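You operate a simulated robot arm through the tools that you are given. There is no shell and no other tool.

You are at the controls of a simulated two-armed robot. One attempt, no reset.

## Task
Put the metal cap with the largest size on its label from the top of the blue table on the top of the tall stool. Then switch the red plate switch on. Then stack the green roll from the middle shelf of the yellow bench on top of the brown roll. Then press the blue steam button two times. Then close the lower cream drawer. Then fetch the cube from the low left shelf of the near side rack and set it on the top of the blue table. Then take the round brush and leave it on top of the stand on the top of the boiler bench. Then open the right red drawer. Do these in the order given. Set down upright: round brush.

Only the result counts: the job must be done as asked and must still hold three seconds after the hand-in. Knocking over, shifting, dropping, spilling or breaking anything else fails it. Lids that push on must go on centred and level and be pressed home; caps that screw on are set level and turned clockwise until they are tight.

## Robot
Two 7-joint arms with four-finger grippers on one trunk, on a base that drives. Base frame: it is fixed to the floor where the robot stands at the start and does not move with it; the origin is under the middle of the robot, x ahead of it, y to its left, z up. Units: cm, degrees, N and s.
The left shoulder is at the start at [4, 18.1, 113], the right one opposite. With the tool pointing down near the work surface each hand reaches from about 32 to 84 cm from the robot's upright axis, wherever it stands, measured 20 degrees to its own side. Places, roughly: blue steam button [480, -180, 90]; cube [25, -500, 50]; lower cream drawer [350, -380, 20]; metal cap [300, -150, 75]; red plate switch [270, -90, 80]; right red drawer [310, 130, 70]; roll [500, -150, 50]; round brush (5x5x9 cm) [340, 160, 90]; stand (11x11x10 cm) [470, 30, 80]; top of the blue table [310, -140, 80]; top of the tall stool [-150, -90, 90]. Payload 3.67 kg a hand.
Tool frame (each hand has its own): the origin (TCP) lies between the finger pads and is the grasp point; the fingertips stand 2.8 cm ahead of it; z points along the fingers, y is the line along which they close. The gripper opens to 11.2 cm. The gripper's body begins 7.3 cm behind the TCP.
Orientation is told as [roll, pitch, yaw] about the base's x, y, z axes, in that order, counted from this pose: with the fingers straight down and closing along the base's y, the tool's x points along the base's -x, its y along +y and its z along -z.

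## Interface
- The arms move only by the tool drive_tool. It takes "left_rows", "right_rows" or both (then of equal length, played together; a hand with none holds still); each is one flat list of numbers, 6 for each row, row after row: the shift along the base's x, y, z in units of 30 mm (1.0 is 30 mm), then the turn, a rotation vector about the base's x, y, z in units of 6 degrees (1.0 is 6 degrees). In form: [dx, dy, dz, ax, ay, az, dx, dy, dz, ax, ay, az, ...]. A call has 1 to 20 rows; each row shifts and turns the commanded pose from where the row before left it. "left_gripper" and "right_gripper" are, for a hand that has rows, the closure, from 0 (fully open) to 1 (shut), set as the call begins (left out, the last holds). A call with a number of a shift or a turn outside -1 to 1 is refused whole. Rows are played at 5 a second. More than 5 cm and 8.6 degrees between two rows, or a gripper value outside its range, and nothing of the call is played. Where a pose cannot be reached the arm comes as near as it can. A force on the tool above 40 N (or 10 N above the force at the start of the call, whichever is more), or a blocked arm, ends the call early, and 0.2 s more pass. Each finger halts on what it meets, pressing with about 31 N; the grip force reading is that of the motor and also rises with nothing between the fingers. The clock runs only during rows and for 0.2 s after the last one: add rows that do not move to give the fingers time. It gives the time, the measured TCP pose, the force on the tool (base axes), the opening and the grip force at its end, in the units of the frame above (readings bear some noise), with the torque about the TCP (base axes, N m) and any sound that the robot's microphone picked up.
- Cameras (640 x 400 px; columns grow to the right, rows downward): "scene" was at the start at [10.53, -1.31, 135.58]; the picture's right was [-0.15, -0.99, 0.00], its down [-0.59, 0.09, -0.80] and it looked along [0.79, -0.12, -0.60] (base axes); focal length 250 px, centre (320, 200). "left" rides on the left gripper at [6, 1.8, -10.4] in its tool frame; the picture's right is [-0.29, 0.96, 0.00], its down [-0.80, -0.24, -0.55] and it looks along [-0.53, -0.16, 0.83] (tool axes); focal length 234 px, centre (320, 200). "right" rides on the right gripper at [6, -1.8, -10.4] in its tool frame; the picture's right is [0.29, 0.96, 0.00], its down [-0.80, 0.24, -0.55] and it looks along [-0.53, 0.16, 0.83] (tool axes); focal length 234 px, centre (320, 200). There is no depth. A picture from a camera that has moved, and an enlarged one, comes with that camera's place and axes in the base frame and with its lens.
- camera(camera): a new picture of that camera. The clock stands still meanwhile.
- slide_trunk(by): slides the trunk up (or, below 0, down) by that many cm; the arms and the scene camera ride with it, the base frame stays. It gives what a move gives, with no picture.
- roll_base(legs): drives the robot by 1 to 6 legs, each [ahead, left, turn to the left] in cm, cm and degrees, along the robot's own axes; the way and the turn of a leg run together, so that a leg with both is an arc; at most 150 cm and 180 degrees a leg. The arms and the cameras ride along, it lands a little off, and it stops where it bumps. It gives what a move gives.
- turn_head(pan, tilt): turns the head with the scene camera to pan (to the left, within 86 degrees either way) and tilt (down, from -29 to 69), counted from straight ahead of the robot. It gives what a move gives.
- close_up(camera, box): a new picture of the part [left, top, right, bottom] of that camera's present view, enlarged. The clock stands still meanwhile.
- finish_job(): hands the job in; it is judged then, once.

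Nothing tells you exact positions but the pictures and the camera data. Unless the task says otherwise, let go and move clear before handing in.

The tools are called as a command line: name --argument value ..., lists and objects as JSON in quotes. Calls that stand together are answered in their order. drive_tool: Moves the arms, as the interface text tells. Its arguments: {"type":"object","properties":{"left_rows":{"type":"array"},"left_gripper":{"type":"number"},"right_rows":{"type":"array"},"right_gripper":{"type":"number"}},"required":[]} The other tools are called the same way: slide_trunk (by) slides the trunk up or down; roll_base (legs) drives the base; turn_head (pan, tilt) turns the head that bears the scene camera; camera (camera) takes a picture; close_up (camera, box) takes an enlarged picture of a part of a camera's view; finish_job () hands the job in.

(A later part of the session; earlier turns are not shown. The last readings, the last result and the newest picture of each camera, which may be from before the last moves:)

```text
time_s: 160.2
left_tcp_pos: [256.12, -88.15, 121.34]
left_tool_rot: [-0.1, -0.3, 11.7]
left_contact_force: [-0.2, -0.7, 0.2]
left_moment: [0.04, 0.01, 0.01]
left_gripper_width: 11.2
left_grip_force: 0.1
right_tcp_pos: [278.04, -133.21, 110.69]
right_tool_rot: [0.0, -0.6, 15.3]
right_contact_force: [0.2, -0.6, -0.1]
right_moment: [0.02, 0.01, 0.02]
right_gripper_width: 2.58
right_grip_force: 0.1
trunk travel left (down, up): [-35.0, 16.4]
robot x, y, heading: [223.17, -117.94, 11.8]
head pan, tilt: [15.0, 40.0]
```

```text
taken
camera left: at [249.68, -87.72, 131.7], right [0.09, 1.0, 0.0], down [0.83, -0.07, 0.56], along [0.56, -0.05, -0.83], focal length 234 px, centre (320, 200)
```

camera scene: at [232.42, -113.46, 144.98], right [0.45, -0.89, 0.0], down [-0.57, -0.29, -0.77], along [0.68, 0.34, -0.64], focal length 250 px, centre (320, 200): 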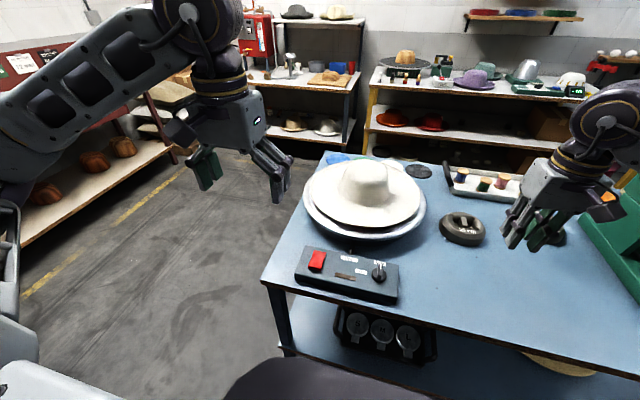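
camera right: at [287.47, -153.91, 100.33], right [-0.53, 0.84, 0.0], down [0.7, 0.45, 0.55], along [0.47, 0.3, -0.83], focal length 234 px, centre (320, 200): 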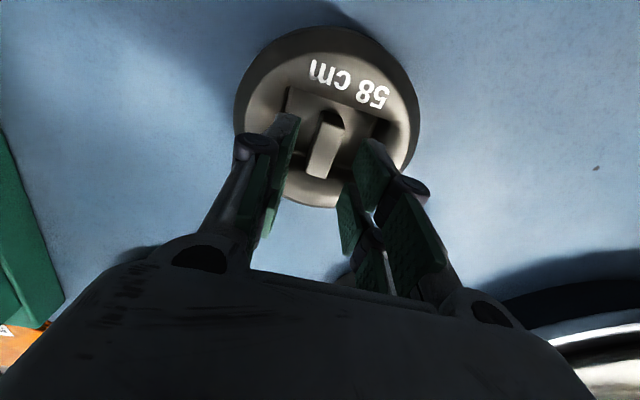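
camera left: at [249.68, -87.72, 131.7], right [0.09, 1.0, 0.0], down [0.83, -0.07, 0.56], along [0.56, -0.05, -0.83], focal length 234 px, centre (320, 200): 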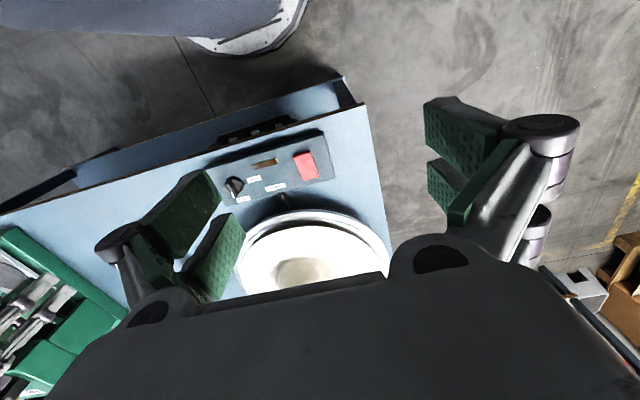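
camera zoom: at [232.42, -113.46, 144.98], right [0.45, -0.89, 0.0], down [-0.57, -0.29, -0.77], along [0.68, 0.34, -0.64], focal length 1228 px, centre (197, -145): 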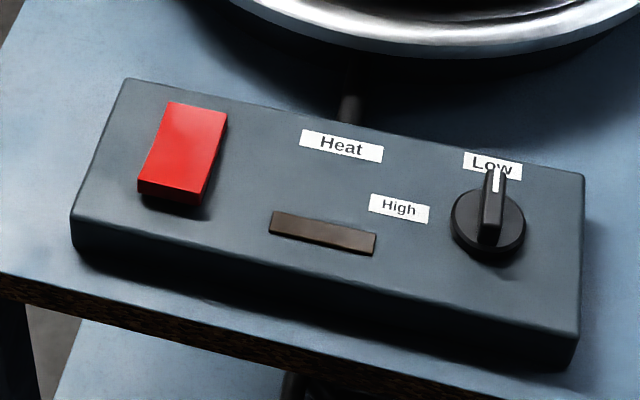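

The rocker's near end is raised, centred near (271.6,-93,84.8). I'll close the left gripper and press the near (raised) end from above; first bring it over.

drive_tool --left_rows '[0.82, -0.37, -0.3, 0, 0, 0, 0.82, -0.37, -0.3, 0, 0, 0, 0.82, -0.37, -0.3, 0, 0, 0, 0.82, -0.37, -0.3, 0, 0, 0, 0.82, -0.37, -0.3, 0, 0, 0, 0, 0, -1, 0, 0, 0, 0, 0, -1, 0, 0, 0, 0, 0, -1, 0, 0, 0, 0, 0, -1, 0, 0, 0, 0, 0, -1, 0, 0, 0, 0, 0, -1, 0, 0, 0, 0, 0, -1, 0, 0, 0, 0, 0, -0.7, 0, 0, 0, 0, 0, 0, 0, 0, 0]' --left_gripper 1

close_up --camera "scene" --box '[280, 200, 410, 310]'

camera --camera "left"

```text
time_s: 163.2
left_tcp_pos: [268.15, -93.74, 93.7]
left_tool_rot: [0.0, -0.4, 11.7]
left_contact_force: [-0.4, -0.1, 0.0]
left_moment: [-0.02, 0.01, 0.01]
left_gripper_width: 0.01
left_grip_force: 31.6
right_tcp_pos: [278.18, -133.19, 110.71]
right_tool_rot: [0.1, -0.5, 15.3]
right_contact_force: [-0.4, 0.9, -0.2]
right_moment: [0.0, 0.0, 0.0]
right_gripper_width: 2.58
right_grip_force: 0.1
trunk travel left (down, up): [-35.0, 16.4]
robot x, y, heading: [222.8, -117.57, 11.9]
head pan, tilt: [15.0, 40.0]
```

```text
3.64 times, centred on (345, 255) of scene
camera zoom: at [232.41, -113.47, 144.98], right [0.45, -0.89, 0.0], down [-0.57, -0.29, -0.77], along [0.68, 0.35, -0.64], focal length 907 px, centre (229, 0)
```

zoom: 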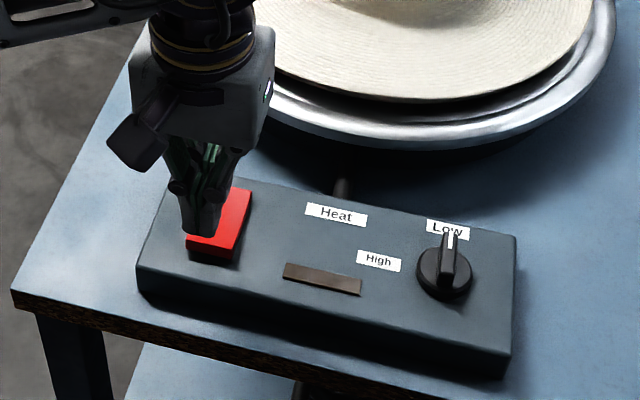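

```text
taken
camera left: at [261.77, -93.31, 104.06], right [0.09, 1.0, 0.0], down [0.83, -0.07, 0.56], along [0.56, -0.05, -0.83], focal length 234 px, centre (320, 200)
```

left: 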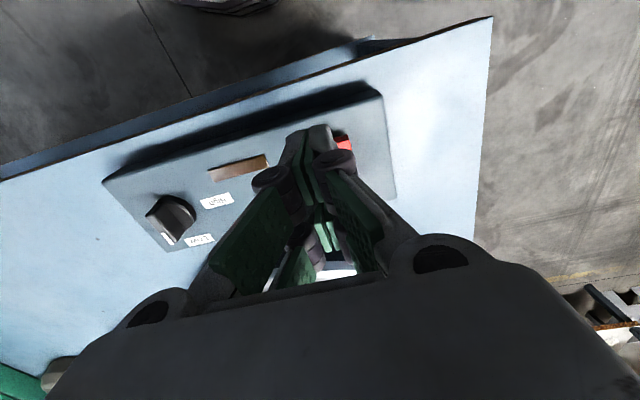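

Aligned over the near end of the rocker. Lowering and pressing gently.

drive_tool --left_rows '[0.15, 0.03, -0.6, 0, 0, 0, 0, 0, -0.6, 0, 0, 0, 0, 0, -0.2, 0, 0, 0, 0, 0, 0, 0, 0, 0]'

drive_tool --left_rows '[0, 0, -0.15, 0, 0, 0, 0, 0, -0.15, 0, 0, 0, 0, 0, 0, 0, 0, 0]'

close_up --camera "scene" --box '[280, 200, 410, 310]'

```text
time_s: 164.2
left_tcp_pos: [268.75, -93.66, 89.43]
left_tool_rot: [0.0, -0.4, 11.7]
left_contact_force: [-0.3, 0.1, -0.1]
left_moment: [-0.02, 0.05, 0.02]
left_gripper_width: 0.0
left_grip_force: 30.8
right_tcp_pos: [278.12, -133.23, 110.74]
right_tool_rot: [0.1, -0.5, 15.3]
right_contact_force: [0.0, 0.2, 0.2]
right_moment: [0.01, 0.01, 0.05]
right_gripper_width: 2.57
right_grip_force: 0.0
trunk travel left (down, up): [-35.0, 16.4]
robot x, y, heading: [223.23, -117.68, 11.8]
head pan, tilt: [15.0, 40.0]
```

```text
time_s: 165.0
left_tcp_pos: [268.72, -93.59, 88.58]
left_tool_rot: [0.0, -0.2, 11.7]
left_contact_force: [0.2, -0.1, 0.2]
left_moment: [-0.01, 0.01, -0.02]
left_gripper_width: 0.03
left_grip_force: 30.9
right_tcp_pos: [278.1, -133.05, 110.71]
right_tool_rot: [0.1, -0.4, 15.3]
right_contact_force: [0.7, 0.2, 0.0]
right_moment: [-0.04, 0.02, 0.03]
right_gripper_width: 2.59
right_grip_force: 0.0
trunk travel left (down, up): [-35.0, 16.4]
robot x, y, heading: [223.03, -117.83, 11.6]
head pan, tilt: [15.0, 40.0]
```

```text
3.64 times, centred on (345, 255) of scene
camera zoom: at [232.41, -113.46, 144.98], right [0.45, -0.89, 0.0], down [-0.57, -0.29, -0.77], along [0.68, 0.35, -0.64], focal length 907 px, centre (229, 0)
```

zoom: 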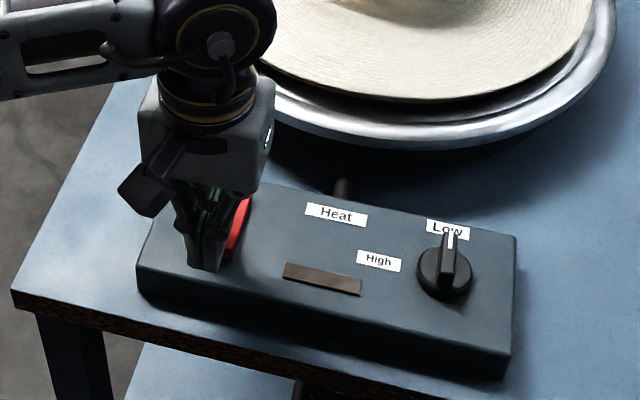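

drive_tool --left_rows '[0, 0, -0.15, 0, 0, 0, 0, 0, -0.1, 0, 0, 0, 0, 0, 0, 0, 0, 0]'

drive_tool --left_rows '[0, 0, -0.15, 0, 0, 0, 0, 0, -0.1, 0, 0, 0, 0, 0, 0, 0, 0, 0]'

close_up --camera "scene" --box '[280, 200, 410, 310]'

```text
time_s: 165.8
left_tcp_pos: [268.7, -93.66, 87.93]
left_tool_rot: [0.0, -0.2, 11.7]
left_contact_force: [0.6, 0.1, 0.3]
left_moment: [-0.01, 0.0, 0.01]
left_gripper_width: 0.0
left_grip_force: 31.0
right_tcp_pos: [278.07, -133.18, 110.8]
right_tool_rot: [0.1, -0.5, 15.3]
right_contact_force: [-0.3, 0.3, 0.4]
right_moment: [0.03, -0.03, -0.01]
right_gripper_width: 2.56
right_grip_force: 0.1
trunk travel left (down, up): [-35.0, 16.4]
robot x, y, heading: [222.94, -117.85, 11.7]
head pan, tilt: [15.0, 40.0]
```

```text
time_s: 166.6
left_tcp_pos: [268.74, -93.67, 87.04]
left_tool_rot: [0.0, -0.3, 11.7]
left_contact_force: [-0.2, -1.2, 0.0]
left_moment: [0.01, 0.0, 0.01]
left_gripper_width: 0.01
left_grip_force: 35.4
right_tcp_pos: [278.15, -133.18, 110.73]
right_tool_rot: [0.1, -0.5, 15.4]
right_contact_force: [-0.1, 0.2, 0.0]
right_moment: [0.03, -0.02, -0.01]
right_gripper_width: 2.59
right_grip_force: 0.0
trunk travel left (down, up): [-35.0, 16.4]
robot x, y, heading: [223.0, -117.67, 11.6]
head pan, tilt: [15.0, 40.0]
```

```text
3.64 times, centred on (345, 255) of scene
camera zoom: at [232.42, -113.46, 144.98], right [0.45, -0.89, 0.0], down [-0.57, -0.29, -0.77], along [0.68, 0.35, -0.64], focal length 907 px, centre (229, 0)
```

zoom: 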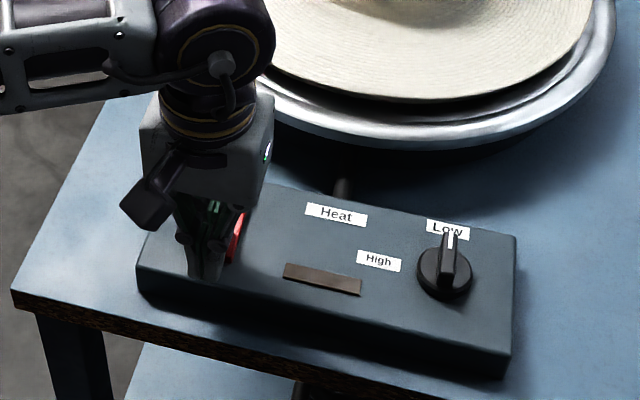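

drive_tool --left_rows '[0, 0, -0.1, 0, 0, 0, 0, 0, -0.05, 0, 0, 0, 0, 0, 0, 0, 0, 0]'

drive_tool --left_rows '[0, 0, -0.1, 0, 0, 0, 0, 0, -0.05, 0, 0, 0, 0, 0, 0, 0, 0, 0]'

close_up --camera "scene" --box '[290, 220, 380, 290]'

close_up --camera "left" --box '[240, 60, 420, 200]'

```text
time_s: 167.4
left_tcp_pos: [268.78, -93.65, 86.98]
left_tool_rot: [-0.2, -0.7, 11.6]
left_contact_force: [-2.4, 6.3, 34.2]
left_moment: [0.35, -0.82, 0.07]
left_gripper_width: 0.6
left_grip_force: 35.7
right_tcp_pos: [277.85, -133.19, 110.84]
right_tool_rot: [0.2, -0.6, 15.4]
right_contact_force: [1.2, 0.6, 0.3]
right_moment: [0.01, -0.03, 0.02]
right_gripper_width: 2.6
right_grip_force: 0.0
trunk travel left (down, up): [-35.0, 16.4]
robot x, y, heading: [222.71, -117.66, 11.8]
head pan, tilt: [15.0, 40.0]
```

```text
time_s: 167.8
left_tcp_pos: [268.78, -93.66, 87.1]
left_tool_rot: [-0.2, -0.6, 11.8]
left_contact_force: [-12.7, 0.5, 17.2]
left_moment: [0.13, -0.09, 0.09]
left_gripper_width: 0.59
left_grip_force: 35.7
right_tcp_pos: [277.9, -133.22, 110.8]
right_tool_rot: [0.1, -0.6, 15.3]
right_contact_force: [-0.1, -0.4, -0.5]
right_moment: [0.0, 0.02, -0.02]
right_gripper_width: 2.56
right_grip_force: 0.0
trunk travel left (down, up): [-35.0, 16.4]
robot x, y, heading: [223.23, -117.54, 11.9]
head pan, tilt: [15.0, 40.0]
stopped in row 1 (left hand): the force on the tool passed its limit at 47 N (the readings are from after the stop); the commanded pose is now the measured one
```

```text
5.71 times, centred on (335, 255) of scene
camera zoom: at [232.19, -113.47, 144.98], right [0.45, -0.89, 0.0], down [-0.57, -0.29, -0.77], along [0.68, 0.35, -0.64], focal length 1425 px, centre (234, -114)
```

zoom: 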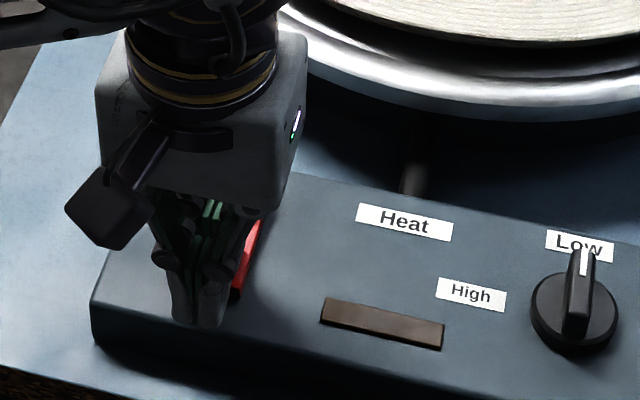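

```text
2.86 times, centred on (330, 130) of left
camera zoom: at [262.37, -93.19, 97.38], right [0.09, 1.0, 0.0], down [0.82, -0.07, 0.56], along [0.56, -0.05, -0.83], focal length 669 px, centre (291, 400)
```

zoom: 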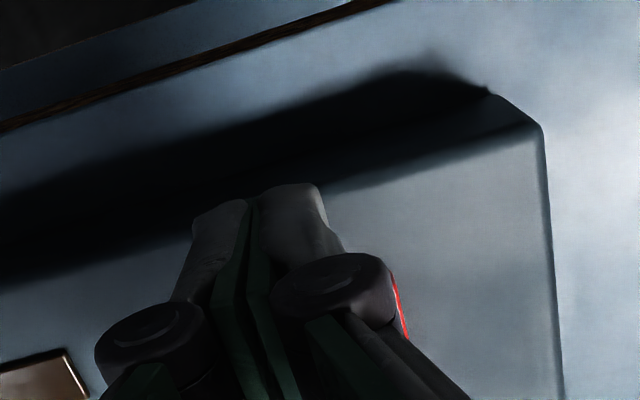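

There was firm contact (≈34 N). I'll lift off and check the rocker and lamp.

drive_tool --left_rows '[0, 0, 0.5, 0, 0, 0, 0, 0, 0.8, 0, 0, 0, -0.5, 0.8, 0.8, 0, 0, 0, -0.5, 0.9, 0.5, 0, 0, 0, 0, 0.9, 0.3, 0, 0, 0, 0, 0, 0, 0, 0, 0]'

close_up --camera "scene" --box '[280, 230, 410, 310]'

```text
time_s: 169.2
left_tcp_pos: [266.01, -85.97, 95.54]
left_tool_rot: [-0.2, -0.6, 11.7]
left_contact_force: [0.4, -0.2, 0.5]
left_moment: [0.02, 0.0, -0.01]
left_gripper_width: 0.0
left_grip_force: 35.7
right_tcp_pos: [278.15, -133.14, 110.59]
right_tool_rot: [0.1, -0.4, 15.3]
right_contact_force: [-0.3, 0.1, -0.6]
right_moment: [-0.01, 0.0, 0.03]
right_gripper_width: 2.58
right_grip_force: 0.2
trunk travel left (down, up): [-35.0, 16.4]
robot x, y, heading: [223.05, -117.61, 11.9]
head pan, tilt: [15.0, 40.0]
```

```text
4.92 times, centred on (345, 270) of scene
camera zoom: at [232.44, -113.47, 144.98], right [0.45, -0.89, 0.0], down [-0.57, -0.29, -0.77], along [0.68, 0.35, -0.64], focal length 1228 px, centre (197, -145)
```

zoom: 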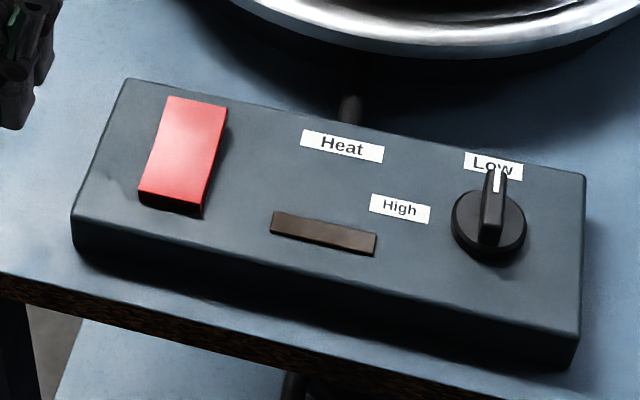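

The rocker has tipped: its near end is now down and the far end raised. I'll look closer to confirm its state.

close_up --camera "scene" --box '[295, 240, 345, 285]'

close_up --camera "left" --box '[120, 60, 420, 260]'

```text
8.89 times, centred on (320, 262) of scene
camera zoom: at [232.44, -113.47, 144.98], right [0.45, -0.89, 0.0], down [-0.57, -0.29, -0.77], along [0.68, 0.35, -0.64], focal length 2217 px, centre (320, -356)
```

zoom: 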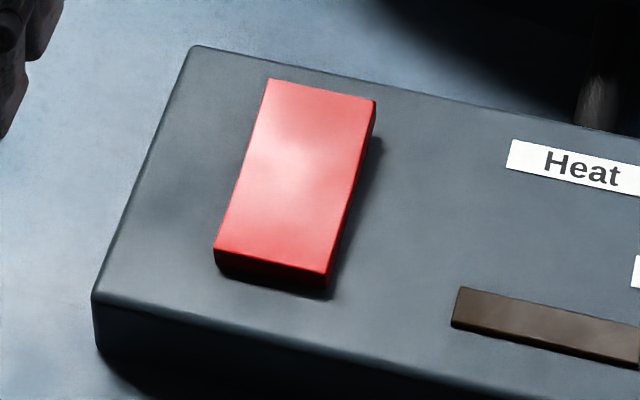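

```text
2.00 times, centred on (270, 160) of left
camera zoom: at [259.58, -85.43, 105.81], right [0.09, 1.0, 0.0], down [0.82, -0.07, 0.56], along [0.56, -0.05, -0.83], focal length 468 px, centre (420, 280)
```

zoom: 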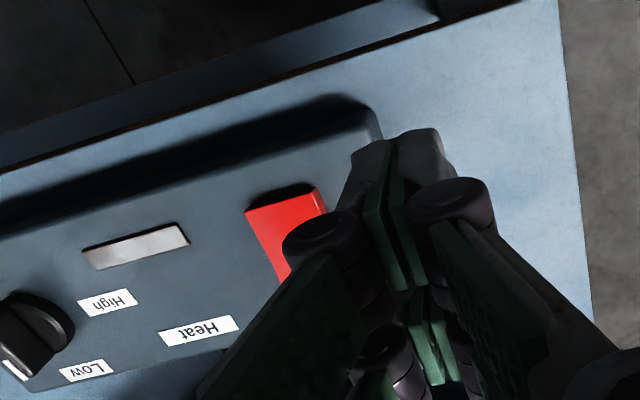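

The switch is flipped on (rocker's other end is now down). Next is the roll on the yellow bench; I'll raise the left arm and drive around the north end of the blue table.

drive_tool --left_rows '[-0.13, 0, 0.95, 0, 0, 0, -0.13, 0, 0.95, 0, 0, 0, -0.13, 0, 0.95, 0, 0, 0, -0.13, 0, 0.95, 0, 0, 0, -0.13, 0, 0.95, 0, 0, 0, -0.13, 0, 0.95, 0, 0, 0, -0.13, 0, 0.95, 0, 0, 0, -0.13, 0, 0.95, 0, 0, 0, -0.13, 0, 0.95, 0, 0, 0]' --left_gripper 0.5

roll_base --legs '[[0, 118, 0], [0, 0, -12], [130, 5, 0]]'

turn_head --pan -30 --tilt 25

camera --camera "scene"

```text
time_s: 171.2
left_tcp_pos: [262.47, -85.91, 121.25]
left_tool_rot: [-0.1, -0.6, 11.8]
left_contact_force: [0.3, 0.6, -0.9]
left_moment: [0.02, 0.0, -0.01]
left_gripper_width: 5.58
left_grip_force: 0.0
right_tcp_pos: [278.14, -133.29, 110.71]
right_tool_rot: [0.2, -0.5, 15.4]
right_contact_force: [0.4, -0.8, 0.3]
right_moment: [0.0, -0.03, 0.0]
right_gripper_width: 2.62
right_grip_force: 0.0
trunk travel left (down, up): [-35.0, 16.4]
robot x, y, heading: [222.97, -117.5, 11.7]
head pan, tilt: [15.0, 40.0]
```

```text
time_s: 184.5
left_tcp_pos: [375.59, 24.49, 121.26]
left_tool_rot: [-0.1, -0.6, -0.9]
left_contact_force: [-0.7, 0.7, 0.1]
left_moment: [-0.01, -0.03, 0.02]
left_gripper_width: 5.56
left_grip_force: 0.1
right_tcp_pos: [380.48, -25.07, 110.7]
right_tool_rot: [0.2, -0.5, 2.7]
right_contact_force: [0.8, 0.2, 0.5]
right_moment: [0.01, 0.01, 0.0]
right_gripper_width: 2.58
right_grip_force: 0.0
trunk travel left (down, up): [-35.0, 16.4]
robot x, y, heading: [330.03, 2.04, -0.9]
head pan, tilt: [15.0, 40.0]
```

```text
time_s: 185.7
left_tcp_pos: [375.66, 24.53, 121.21]
left_tool_rot: [-0.1, -0.6, -0.9]
left_contact_force: [-0.9, -1.0, 0.2]
left_moment: [0.03, -0.01, -0.01]
left_gripper_width: 5.6
left_grip_force: 0.0
right_tcp_pos: [380.53, -24.97, 110.76]
right_tool_rot: [0.1, -0.6, 2.6]
right_contact_force: [0.4, -0.7, -0.7]
right_moment: [0.01, 0.01, 0.0]
right_gripper_width: 2.59
right_grip_force: 0.1
trunk travel left (down, up): [-35.0, 16.4]
robot x, y, heading: [330.28, 2.55, -1.1]
head pan, tilt: [-30.0, 25.0]
```

```text
taken
camera scene: at [339.96, -2.56, 147.31], right [-0.51, -0.86, 0.0], down [-0.36, 0.22, -0.91], along [0.78, -0.47, -0.42], focal length 250 px, centre (320, 200)
```

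scene: 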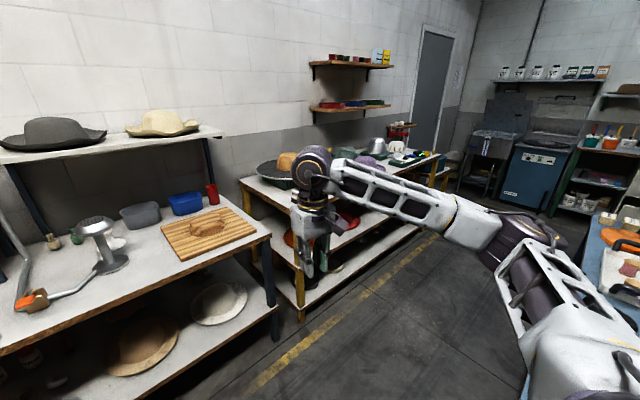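

The boiler bench is at left and the yellow bench beyond it. Driving around the blue table's corner to stand in front of the yellow bench.

roll_base --legs '[[58, -54, 0], [24, -75, 0], [0, 0, 15]]'

turn_head --pan 0 --tilt 35

camera --camera "scene"

```text
time_s: 194.6
left_tcp_pos: [449.53, -90.67, 121.19]
left_tool_rot: [-0.1, -0.7, 15.6]
left_contact_force: [-0.6, -0.1, 0.6]
left_moment: [-0.02, 0.02, -0.04]
left_gripper_width: 5.57
left_grip_force: 0.0
right_tcp_pos: [468.34, -136.77, 110.7]
right_tool_rot: [0.2, -0.5, 19.1]
right_contact_force: [0.4, -0.3, 0.1]
right_moment: [0.02, -0.01, 0.0]
right_gripper_width: 2.57
right_grip_force: 0.0
trunk travel left (down, up): [-35.0, 16.4]
robot x, y, heading: [412.15, -124.87, 15.6]
head pan, tilt: [-30.0, 25.0]
```

```text
time_s: 195.6
left_tcp_pos: [449.6, -90.75, 121.19]
left_tool_rot: [-0.1, -0.5, 15.7]
left_contact_force: [-0.3, -0.5, 0.2]
left_moment: [-0.02, -0.01, 0.0]
left_gripper_width: 5.6
left_grip_force: 0.1
right_tcp_pos: [468.23, -136.88, 110.66]
right_tool_rot: [0.0, -0.5, 19.2]
right_contact_force: [-0.4, 0.8, 0.5]
right_moment: [0.01, 0.0, -0.02]
right_gripper_width: 2.59
right_grip_force: 0.0
trunk travel left (down, up): [-35.0, 16.4]
robot x, y, heading: [412.18, -125.24, 15.7]
head pan, tilt: [0.0, 35.0]
```

```text
taken
camera scene: at [422.59, -122.17, 145.74], right [0.27, -0.96, 0.0], down [-0.55, -0.15, -0.82], along [0.79, 0.22, -0.57], focal length 250 px, centre (320, 200)
```

scene: 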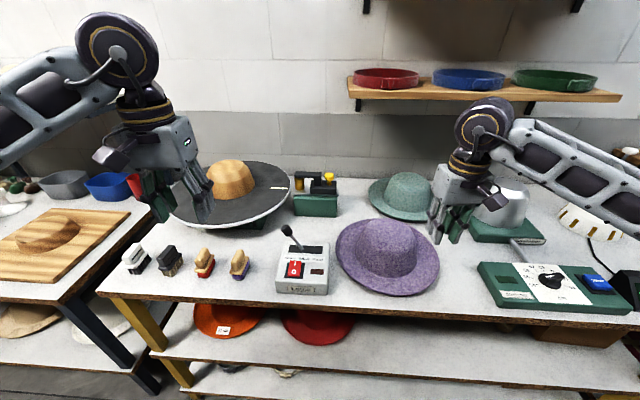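

I see the yellow bench top with the steam panel (blue button) at right. To see the middle shelf I'll back up a little and lower the trunk.

roll_base --legs '[[-10, -25, 0]]'

slide_trunk --by -30

turn_head --pan 0 --tilt 35

camera --camera "scene"

```text
time_s: 197.4
left_tcp_pos: [446.9, -116.93, 121.17]
left_tool_rot: [-0.2, -0.6, 15.3]
left_contact_force: [0.9, 0.1, 0.1]
left_moment: [-0.01, -0.01, -0.02]
left_gripper_width: 5.57
left_grip_force: 0.1
right_tcp_pos: [465.27, -162.98, 110.71]
right_tool_rot: [0.1, -0.6, 18.9]
right_contact_force: [-0.6, -0.3, 0.2]
right_moment: [-0.02, 0.03, 0.04]
right_gripper_width: 2.6
right_grip_force: 0.1
trunk travel left (down, up): [-35.0, 16.4]
robot x, y, heading: [409.4, -151.28, 15.4]
head pan, tilt: [0.0, 35.0]
```

```text
time_s: 200.4
left_tcp_pos: [446.78, -116.96, 91.21]
left_tool_rot: [-0.2, -0.7, 15.3]
left_contact_force: [0.5, -0.1, 0.6]
left_moment: [0.0, -0.04, 0.04]
left_gripper_width: 5.59
left_grip_force: 0.0
right_tcp_pos: [465.34, -163.07, 80.7]
right_tool_rot: [0.0, -0.5, 18.9]
right_contact_force: [-0.4, 0.2, 0.6]
right_moment: [0.02, 0.0, -0.02]
right_gripper_width: 2.58
right_grip_force: 0.1
trunk travel left (down, up): [-5.0, 46.4]
robot x, y, heading: [409.48, -151.25, 15.3]
head pan, tilt: [0.0, 35.0]
```

```text
time_s: 201.0
left_tcp_pos: [446.86, -116.85, 91.09]
left_tool_rot: [-0.1, -0.6, 15.3]
left_contact_force: [-0.4, -0.4, -0.1]
left_moment: [-0.02, 0.03, -0.01]
left_gripper_width: 5.61
left_grip_force: 0.0
right_tcp_pos: [465.36, -163.07, 80.76]
right_tool_rot: [0.1, -0.5, 18.9]
right_contact_force: [0.2, 0.0, -0.4]
right_moment: [-0.03, 0.0, 0.01]
right_gripper_width: 2.56
right_grip_force: 0.1
trunk travel left (down, up): [-5.0, 46.4]
robot x, y, heading: [409.14, -151.2, 15.2]
head pan, tilt: [0.0, 35.0]
```

```text
taken
camera scene: at [419.66, -148.23, 115.72], right [0.26, -0.96, 0.0], down [-0.55, -0.15, -0.82], along [0.79, 0.22, -0.57], focal length 250 px, centre (320, 200)
```

scene: 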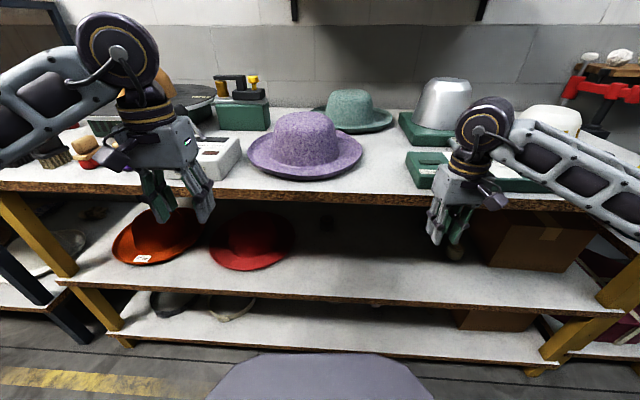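

The middle shelf shows an orange hat, a red hat, and something behind the right gripper near a brown box. I'll raise the right hand out of the way.

drive_tool --right_rows '[-0.5, -0.1, 1, 0, 0, 0, -0.5, -0.1, 1, 0, 0, 0, 0, 0, 1, 0, 0, 0, 0, 0, 1, 0, 0, 0, 0, 0, 1, 0, 0, 0, 0, 0, 1, 0, 0, 0, 0, 0, 1, 0, 0, 0]'

turn_head --pan -15 --tilt 35

camera --camera "scene"

```text
time_s: 202.6
left_tcp_pos: [446.78, -116.95, 91.28]
left_tool_rot: [-0.2, -0.8, 15.3]
left_contact_force: [-0.2, 0.0, 0.0]
left_moment: [0.01, 0.01, -0.01]
left_gripper_width: 5.57
left_grip_force: 0.1
right_tcp_pos: [462.41, -163.78, 101.64]
right_tool_rot: [0.1, -0.5, 18.9]
right_contact_force: [-0.1, 0.4, -0.7]
right_moment: [-0.04, -0.05, 0.02]
right_gripper_width: 2.56
right_grip_force: 0.1
trunk travel left (down, up): [-5.0, 46.4]
robot x, y, heading: [409.2, -151.32, 15.2]
head pan, tilt: [0.0, 35.0]
```

```text
time_s: 203.4
left_tcp_pos: [446.73, -116.83, 91.2]
left_tool_rot: [-0.1, -0.6, 15.3]
left_contact_force: [0.6, 0.5, -0.2]
left_moment: [0.0, -0.02, -0.03]
left_gripper_width: 5.58
left_grip_force: 0.0
right_tcp_pos: [462.45, -163.58, 101.62]
right_tool_rot: [0.1, -0.5, 18.9]
right_contact_force: [0.5, 0.2, -0.8]
right_moment: [-0.01, -0.01, -0.01]
right_gripper_width: 2.58
right_grip_force: 0.0
trunk travel left (down, up): [-5.0, 46.4]
robot x, y, heading: [409.17, -151.2, 15.2]
head pan, tilt: [-15.0, 35.0]
```

```text
taken
camera scene: at [419.96, -150.49, 115.72], right [0.01, -1.0, 0.0], down [-0.57, 0.0, -0.82], along [0.82, 0.01, -0.57], focal length 250 px, centre (320, 200)
```

scene: 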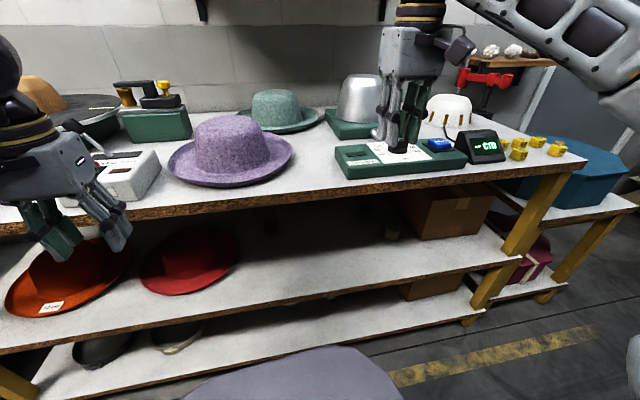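

close_up --camera "scene" --box '[220, 180, 500, 300]'

close_up --camera "scene" --box '[320, 120, 580, 190]'

```text
2.29 times, centred on (360, 240) of scene
camera zoom: at [419.96, -150.49, 115.72], right [0.01, -1.0, 0.0], down [-0.57, 0.0, -0.82], along [0.82, 0.01, -0.57], focal length 570 px, centre (229, 109)
```

zoom: 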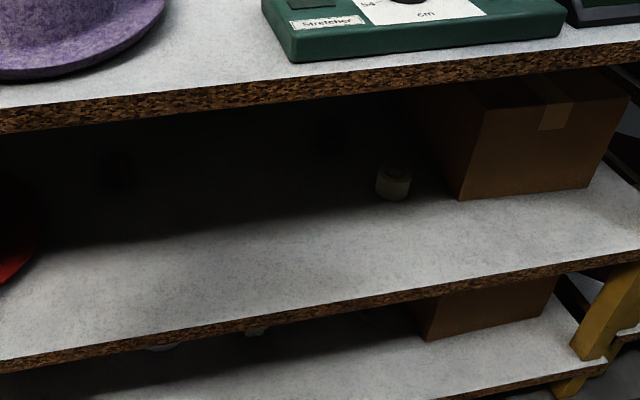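

```text
2.46 times, centred on (450, 155) of scene
camera zoom: at [419.96, -150.49, 115.72], right [0.01, -1.0, 0.0], down [-0.57, 0.0, -0.82], along [0.82, 0.01, -0.57], focal length 614 px, centre (0, 311)
```

zoom: 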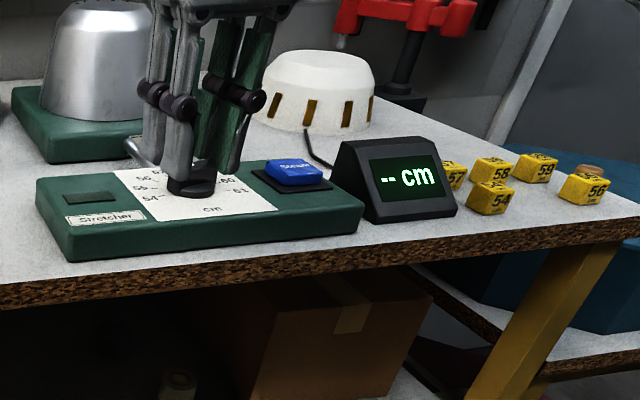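

The shelf is dark; I'll zoom in hard to find the rolls.

close_up --camera "scene" --box '[340, 205, 440, 270]'

close_up --camera "scene" --box '[240, 210, 340, 275]'

```text
6.15 times, centred on (390, 238) of scene
camera zoom: at [419.96, -150.49, 115.72], right [0.01, -1.0, 0.0], down [-0.57, 0.0, -0.82], along [0.82, 0.01, -0.57], focal length 1535 px, centre (-111, -31)
```

zoom: 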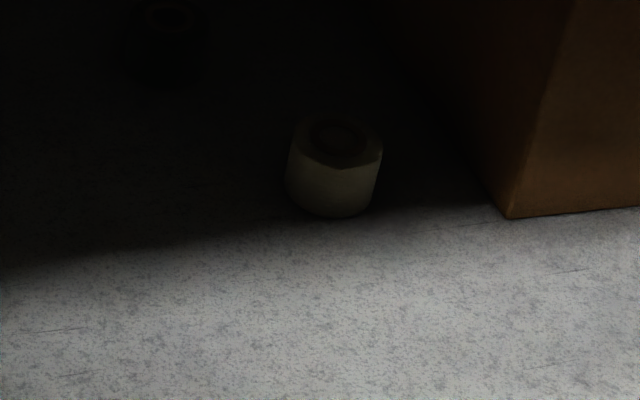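

```text
6.15 times, centred on (290, 242) of scene
camera zoom: at [419.96, -150.49, 115.72], right [0.01, -1.0, 0.0], down [-0.57, 0.0, -0.82], along [0.82, 0.01, -0.57], focal length 1535 px, centre (505, -62)
```

zoom: 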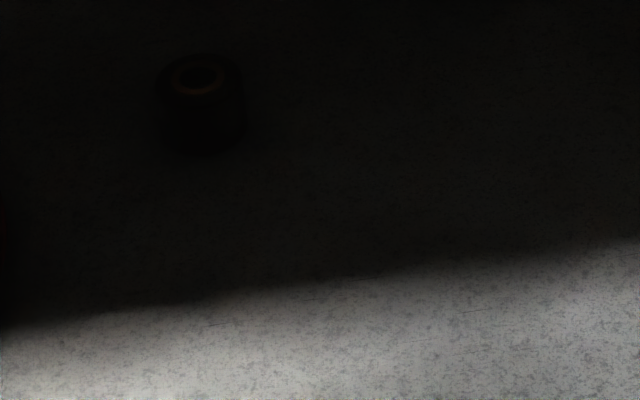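

I can make out a cream roll near (490,-177) and darker ones near (503,-168) and (492,-130). I'll bring the right hand camera down in front of the shelf, tilted forward, for a better look.

drive_tool --right_rows '[0.378, 0.25, -0.95, 0.217, -0.804, 0, 0.378, 0.25, -0.95, 0.217, -0.804, 0, 0.378, 0.25, -0.95, 0.217, -0.804, 0, 0.378, 0.25, -0.95, 0.217, -0.804, 0, 0.378, 0.25, -0.95, 0.217, -0.804, 0, 0.378, 0.25, -0.95, 0.217, -0.804, 0, 0.378, 0.25, -0.95, 0.217, -0.804, 0, 0.378, 0.25, -0.95, 0.217, -0.804, 0, 0.378, 0.25, -0.93, 0, 0, 0, 0.378, 0.25, -0.93, 0, 0, 0, 0.378, 0.25, -0.93, 0, 0, 0, 0.378, 0.25, -0.93, 0, 0, 0, 0.378, 0.25, -0.93, 0, 0, 0, 0.378, 0.25, -0.93, 0, 0, 0, 0, 0, 0, 0, 0, 0]'

camera --camera "right"

camera --camera "scene"

```text
time_s: 204.6
left_tcp_pos: [446.85, -117.01, 91.13]
left_tool_rot: [0.0, -0.5, 15.1]
left_contact_force: [0.7, 0.1, -0.8]
left_moment: [0.02, 0.04, 0.01]
left_gripper_width: 5.61
left_grip_force: 0.0
right_tcp_pos: [467.15, -160.28, 88.61]
right_tool_rot: [-1.6, -24.1, 19.5]
right_contact_force: [-18.6, -6.1, 8.6]
right_moment: [-0.22, -0.07, -0.46]
right_gripper_width: 2.59
right_grip_force: 0.9
trunk travel left (down, up): [-5.0, 46.4]
robot x, y, heading: [409.25, -151.24, 15.1]
head pan, tilt: [-15.0, 35.0]
stopped in row 5 (right hand): the force on the tool passed its limit at 53 N (the readings are from after the stop); the commanded pose is now the measured one
```

```text
taken
camera right: at [458.45, -165.04, 95.44], right [-0.55, 0.82, -0.14], down [0.39, 0.41, 0.83], along [0.74, 0.4, -0.55], focal length 234 px, centre (320, 200)
```

right: 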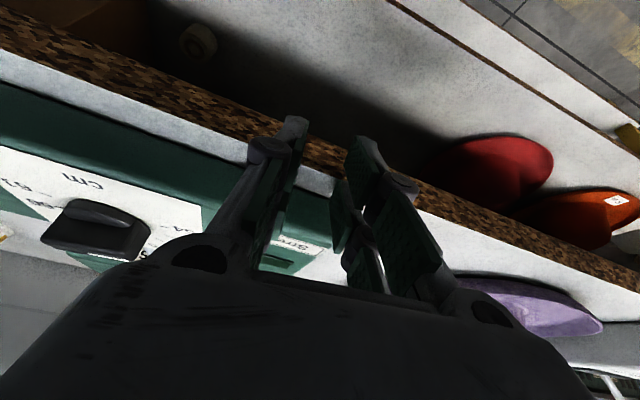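

```text
taken
camera scene: at [419.88, -150.56, 115.73], right [0.0, -1.0, 0.0], down [-0.57, 0.0, -0.82], along [0.82, 0.0, -0.57], focal length 250 px, centre (320, 200)
```

scene: 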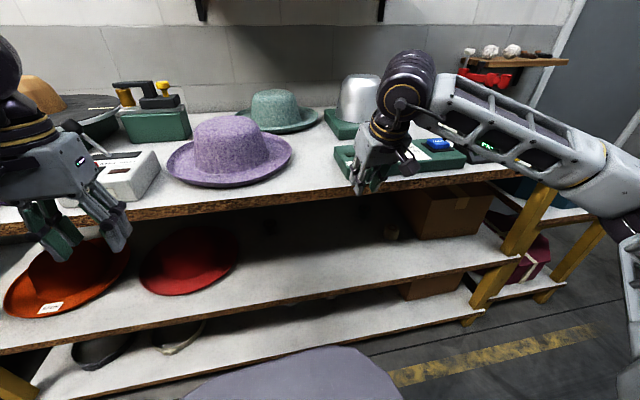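

The fingers touched the bench's front edge — it's closer than I thought (x≈469 at y=-160). I'll pull the hand back and back the base up a bit.

drive_tool --right_rows '[-0.9, -0.2, 0.3, 0, 0, 0, -0.9, -0.2, 0.3, 0, 0, 0, -0.6, -0.1, 0, 0, 0, 0, 0, 0, 0, 0, 0, 0]'

roll_base --legs '[[-11, 0, -3]]'

camera --camera "scene"

```text
time_s: 205.6
left_tcp_pos: [446.94, -116.89, 91.23]
left_tool_rot: [-0.1, -0.6, 15.3]
left_contact_force: [-0.3, -0.4, 0.1]
left_moment: [0.0, 0.0, -0.01]
left_gripper_width: 5.61
left_grip_force: 0.1
right_tcp_pos: [460.3, -161.64, 90.25]
right_tool_rot: [-1.6, -24.2, 19.3]
right_contact_force: [-0.4, -0.2, 0.0]
right_moment: [-0.02, 0.0, -0.03]
right_gripper_width: 2.6
right_grip_force: 0.0
trunk travel left (down, up): [-5.0, 46.4]
robot x, y, heading: [408.98, -151.16, 15.2]
head pan, tilt: [-15.0, 35.0]
```

```text
time_s: 206.8
left_tcp_pos: [437.88, -121.62, 91.15]
left_tool_rot: [-0.1, -0.7, 12.1]
left_contact_force: [-0.4, -0.1, 0.3]
left_moment: [0.01, -0.03, 0.01]
left_gripper_width: 5.6
left_grip_force: 0.1
right_tcp_pos: [449.0, -166.97, 90.21]
right_tool_rot: [-1.5, -24.3, 16.3]
right_contact_force: [-0.3, -0.4, -0.2]
right_moment: [-0.01, -0.03, 0.01]
right_gripper_width: 2.57
right_grip_force: 0.1
trunk travel left (down, up): [-5.0, 46.4]
robot x, y, heading: [398.73, -153.72, 12.4]
head pan, tilt: [-15.0, 35.0]
```

```text
taken
camera scene: at [409.24, -153.73, 115.74], right [-0.05, -1.0, 0.0], down [-0.57, 0.03, -0.82], along [0.82, -0.04, -0.57], focal length 250 px, centre (320, 200)
```

scene: 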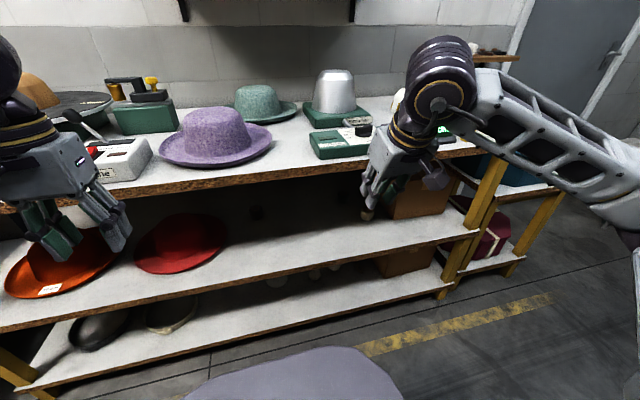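

drive_tool --right_rows '[0, 0, -0.9, 0.114, -0.514, 0, 0, 0, -0.9, 0.114, -0.514, 0, 0, 0, -0.9, 0.114, -0.514, 0, 0, 0, -0.9, 0.114, -0.514, 0, 0, 0, -0.9, 0.114, -0.514, 0, 0, 0, -0.9, 0, 0, 0, 0.84, 0.443, -0.73, 0, 0, 0, 0.84, 0.443, -0.73, 0, 0, 0, 0.84, 0.443, -0.73, 0, 0, 0, 0.84, 0.443, -0.73, 0, 0, 0, 0.84, 0.443, -0.73, 0, 0, 0, 0, 0, 0, 0, 0, 0]'

camera --camera "right"

```text
time_s: 209.4
left_tcp_pos: [437.97, -121.7, 91.04]
left_tool_rot: [-0.2, -0.6, 12.2]
left_contact_force: [0.1, -0.1, 0.0]
left_moment: [-0.01, 0.03, -0.03]
left_gripper_width: 5.59
left_grip_force: 0.1
right_tcp_pos: [463.31, -159.52, 63.13]
right_tool_rot: [-3.1, -39.9, 17.0]
right_contact_force: [-0.1, -0.4, -0.1]
right_moment: [0.04, 0.01, 0.0]
right_gripper_width: 2.59
right_grip_force: 0.0
right hand out of reach, approached as far as the arm can: row 4, 5
trunk travel left (down, up): [-5.0, 46.4]
robot x, y, heading: [398.88, -153.75, 12.3]
head pan, tilt: [-15.0, 35.0]
```

```text
taken
camera right: at [452.71, -164.14, 67.23], right [-0.46, 0.86, -0.22], down [0.17, 0.33, 0.93], along [0.87, 0.39, -0.3], focal length 234 px, centre (320, 200)
```

right: 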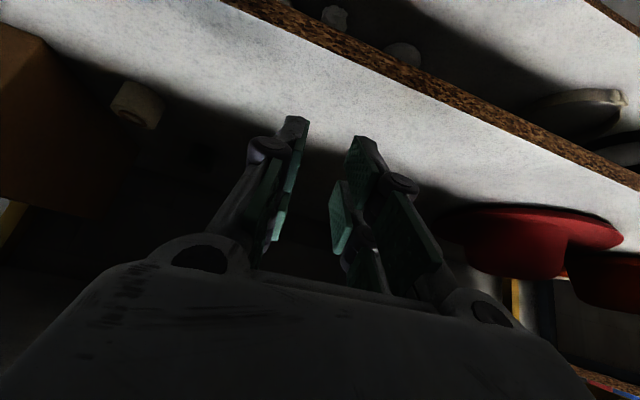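

close_up --camera "right" --box '[90, 60, 260, 200]'

close_up --camera "right" --box '[270, 100, 470, 270]'

```text
2.86 times, centred on (175, 130) of right
camera zoom: at [452.71, -164.14, 67.23], right [-0.46, 0.86, -0.22], down [0.17, 0.33, 0.93], along [0.87, 0.39, -0.3], focal length 669 px, centre (734, 400)
```

zoom: 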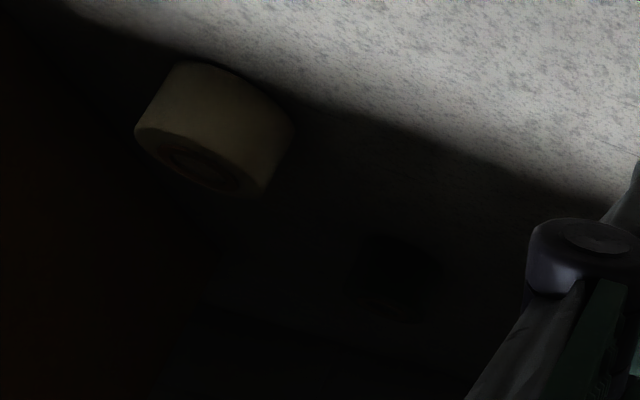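

```text
2.35 times, centred on (370, 185) of right
camera zoom: at [452.71, -164.14, 67.23], right [-0.46, 0.86, -0.22], down [0.17, 0.33, 0.93], along [0.87, 0.39, -0.3], focal length 551 px, centre (202, 235)
```

zoom: 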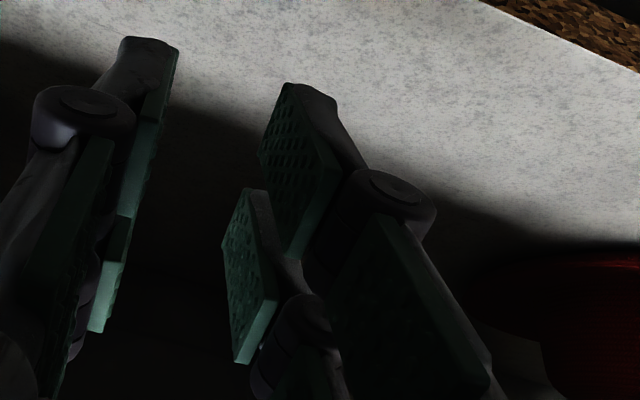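

close_up --camera "right" --box '[180, 135, 220, 175]'

turn_head --pan 0 --tilt 40

camera --camera "scene"

```text
10.00 times, centred on (200, 155) of right
camera zoom: at [452.71, -164.14, 67.23], right [-0.46, 0.86, -0.22], down [0.17, 0.33, 0.93], along [0.87, 0.39, -0.3], focal length 2342 px, centre (1520, 650)
```

zoom: 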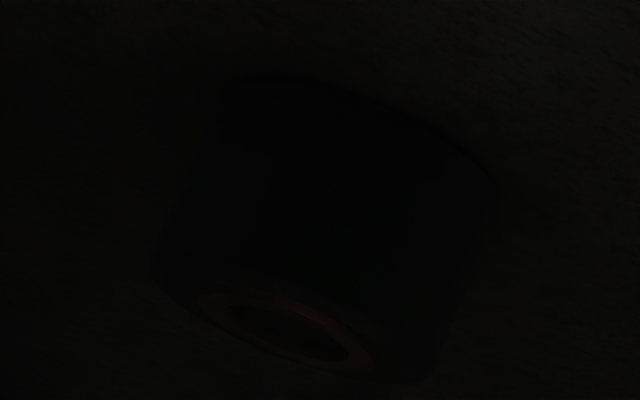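

```text
time_s: 210.2
left_tcp_pos: [438.04, -121.63, 91.16]
left_tool_rot: [0.0, -0.6, 12.2]
left_contact_force: [-0.3, 0.1, -0.5]
left_moment: [0.01, 0.0, -0.01]
left_gripper_width: 5.61
left_grip_force: 0.0
right_tcp_pos: [463.27, -159.65, 63.02]
right_tool_rot: [-3.0, -39.9, 17.0]
right_contact_force: [-0.2, -0.5, 0.1]
right_moment: [-0.01, 0.0, 0.0]
right_gripper_width: 2.56
right_grip_force: 0.0
trunk travel left (down, up): [-5.0, 46.4]
robot x, y, heading: [398.88, -153.82, 12.1]
head pan, tilt: [0.0, 40.0]
```

```text
taken
camera scene: at [408.92, -151.46, 114.96], right [0.21, -0.98, 0.0], down [-0.63, -0.14, -0.77], along [0.75, 0.16, -0.64], focal length 250 px, centre (320, 200)
```

scene: 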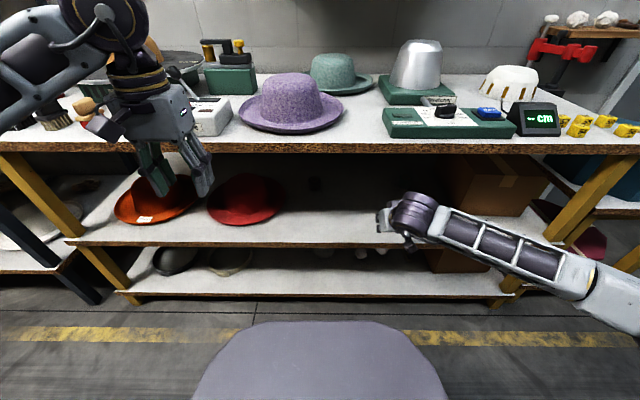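

close_up --camera "scene" --box '[295, 165, 335, 200]'

close_up --camera "scene" --box '[340, 155, 440, 215]'

```text
11.43 times, centred on (315, 182) of scene
camera zoom: at [408.92, -151.46, 114.96], right [0.21, -0.98, 0.0], down [-0.63, -0.14, -0.77], along [0.75, 0.16, -0.64], focal length 2851 px, centre (377, 400)
```

zoom: 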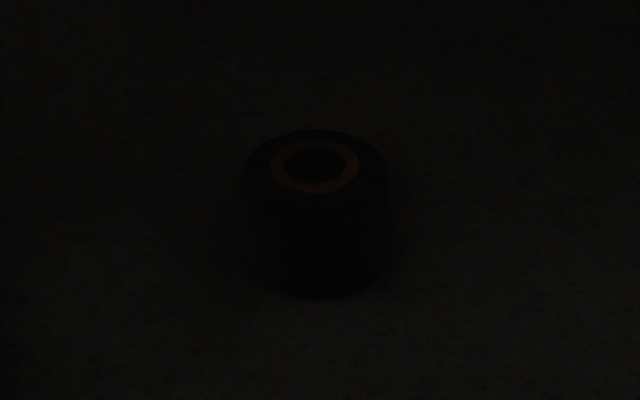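

```text
6.40 times, centred on (390, 185) of scene
camera zoom: at [408.92, -151.46, 114.96], right [0.21, -0.98, 0.0], down [-0.63, -0.14, -0.77], along [0.75, 0.16, -0.64], focal length 1596 px, centre (-128, 296)
```

zoom: 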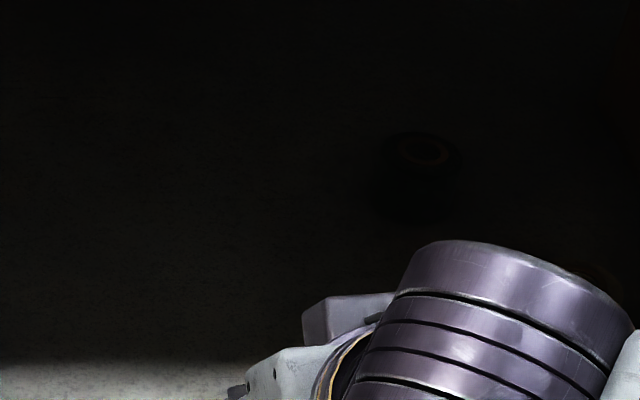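

I'll fetch the dark roll B at about (507,-170), first aligning the right hand low and nearly horizontal in front of the shelf, yawed to miss the cream roll.

drive_tool --right_rows '[-0.047, -0.183, -0.2, 0, 0, -0.958, -0.047, -0.183, -0.2, 0, 0, -0.958, -0.047, -0.183, -0.2, 0, 0, -0.958, -0.047, -0.183, -0.2, 0, 0, -0.958, -0.047, -0.183, -0.2, -0.0875, -0.832, 0, -0.047, -0.183, -0.2, -0.0875, -0.832, 0, -0.047, -0.183, -0.2, -0.0875, -0.832, 0, -0.047, -0.183, -0.2, -0.0875, -0.832, 0, -0.047, -0.183, -0.2, -0.0875, -0.832, 0, -0.047, -0.183, -0.2, 0.21, -0.02, 0.453, 0, 0, 0, 0, 0, 0, 0, 0, 0, 0, 0, 0]' --right_gripper 0.32

camera --camera "right"

turn_head --pan -20 --tilt 45

camera --camera "scene"

```text
time_s: 212.8
left_tcp_pos: [438.14, -121.66, 91.11]
left_tool_rot: [-0.2, -0.6, 12.2]
left_contact_force: [0.0, -0.7, 0.2]
left_moment: [-0.01, 0.0, 0.0]
left_gripper_width: 5.57
left_grip_force: 0.0
right_tcp_pos: [462.13, -163.44, 58.13]
right_tool_rot: [-0.7, -64.7, -6.0]
right_contact_force: [-0.8, 0.1, -0.1]
right_moment: [-0.01, 0.01, -0.01]
right_gripper_width: 7.61
right_grip_force: 0.1
right hand out of reach, approached as far as the arm can: row 10
trunk travel left (down, up): [-5.0, 46.4]
robot x, y, heading: [398.89, -153.35, 12.0]
head pan, tilt: [0.0, 40.0]
```

```text
taken
camera right: at [449.99, -163.89, 57.01], right [-0.01, 0.96, -0.27], down [-0.13, 0.26, 0.96], along [0.99, 0.05, 0.12], focal length 234 px, centre (320, 200)
```

right: 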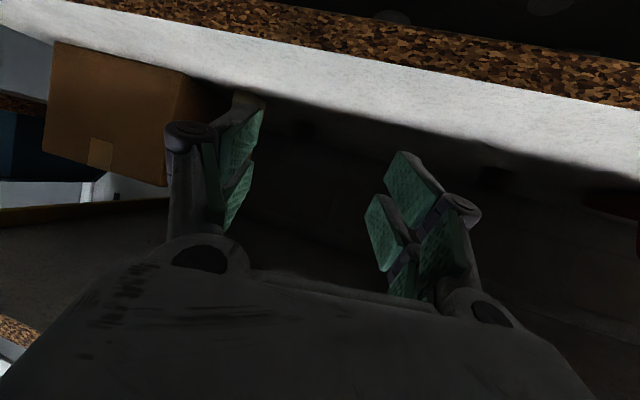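

```text
time_s: 213.6
left_tcp_pos: [438.11, -121.57, 91.19]
left_tool_rot: [-0.1, -0.6, 12.2]
left_contact_force: [-0.3, -0.3, 0.3]
left_moment: [-0.03, 0.01, -0.02]
left_gripper_width: 5.61
left_grip_force: 0.0
right_tcp_pos: [462.24, -163.34, 57.91]
right_tool_rot: [-0.7, -64.6, -5.9]
right_contact_force: [0.4, 0.5, 0.0]
right_moment: [-0.03, 0.02, 0.02]
right_gripper_width: 7.61
right_grip_force: 0.0
trunk travel left (down, up): [-5.0, 46.4]
robot x, y, heading: [398.97, -153.62, 12.4]
head pan, tilt: [-20.0, 45.0]
```

```text
taken
camera scene: at [408.67, -154.34, 114.24], right [-0.13, -0.99, 0.0], down [-0.7, 0.1, -0.71], along [0.7, -0.1, -0.71], focal length 250 px, centre (320, 200)
```

scene: 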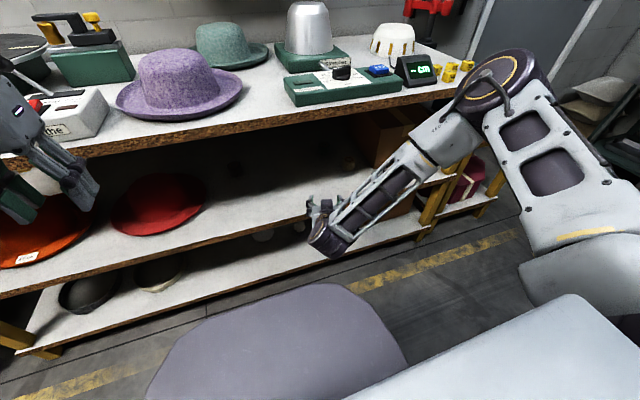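

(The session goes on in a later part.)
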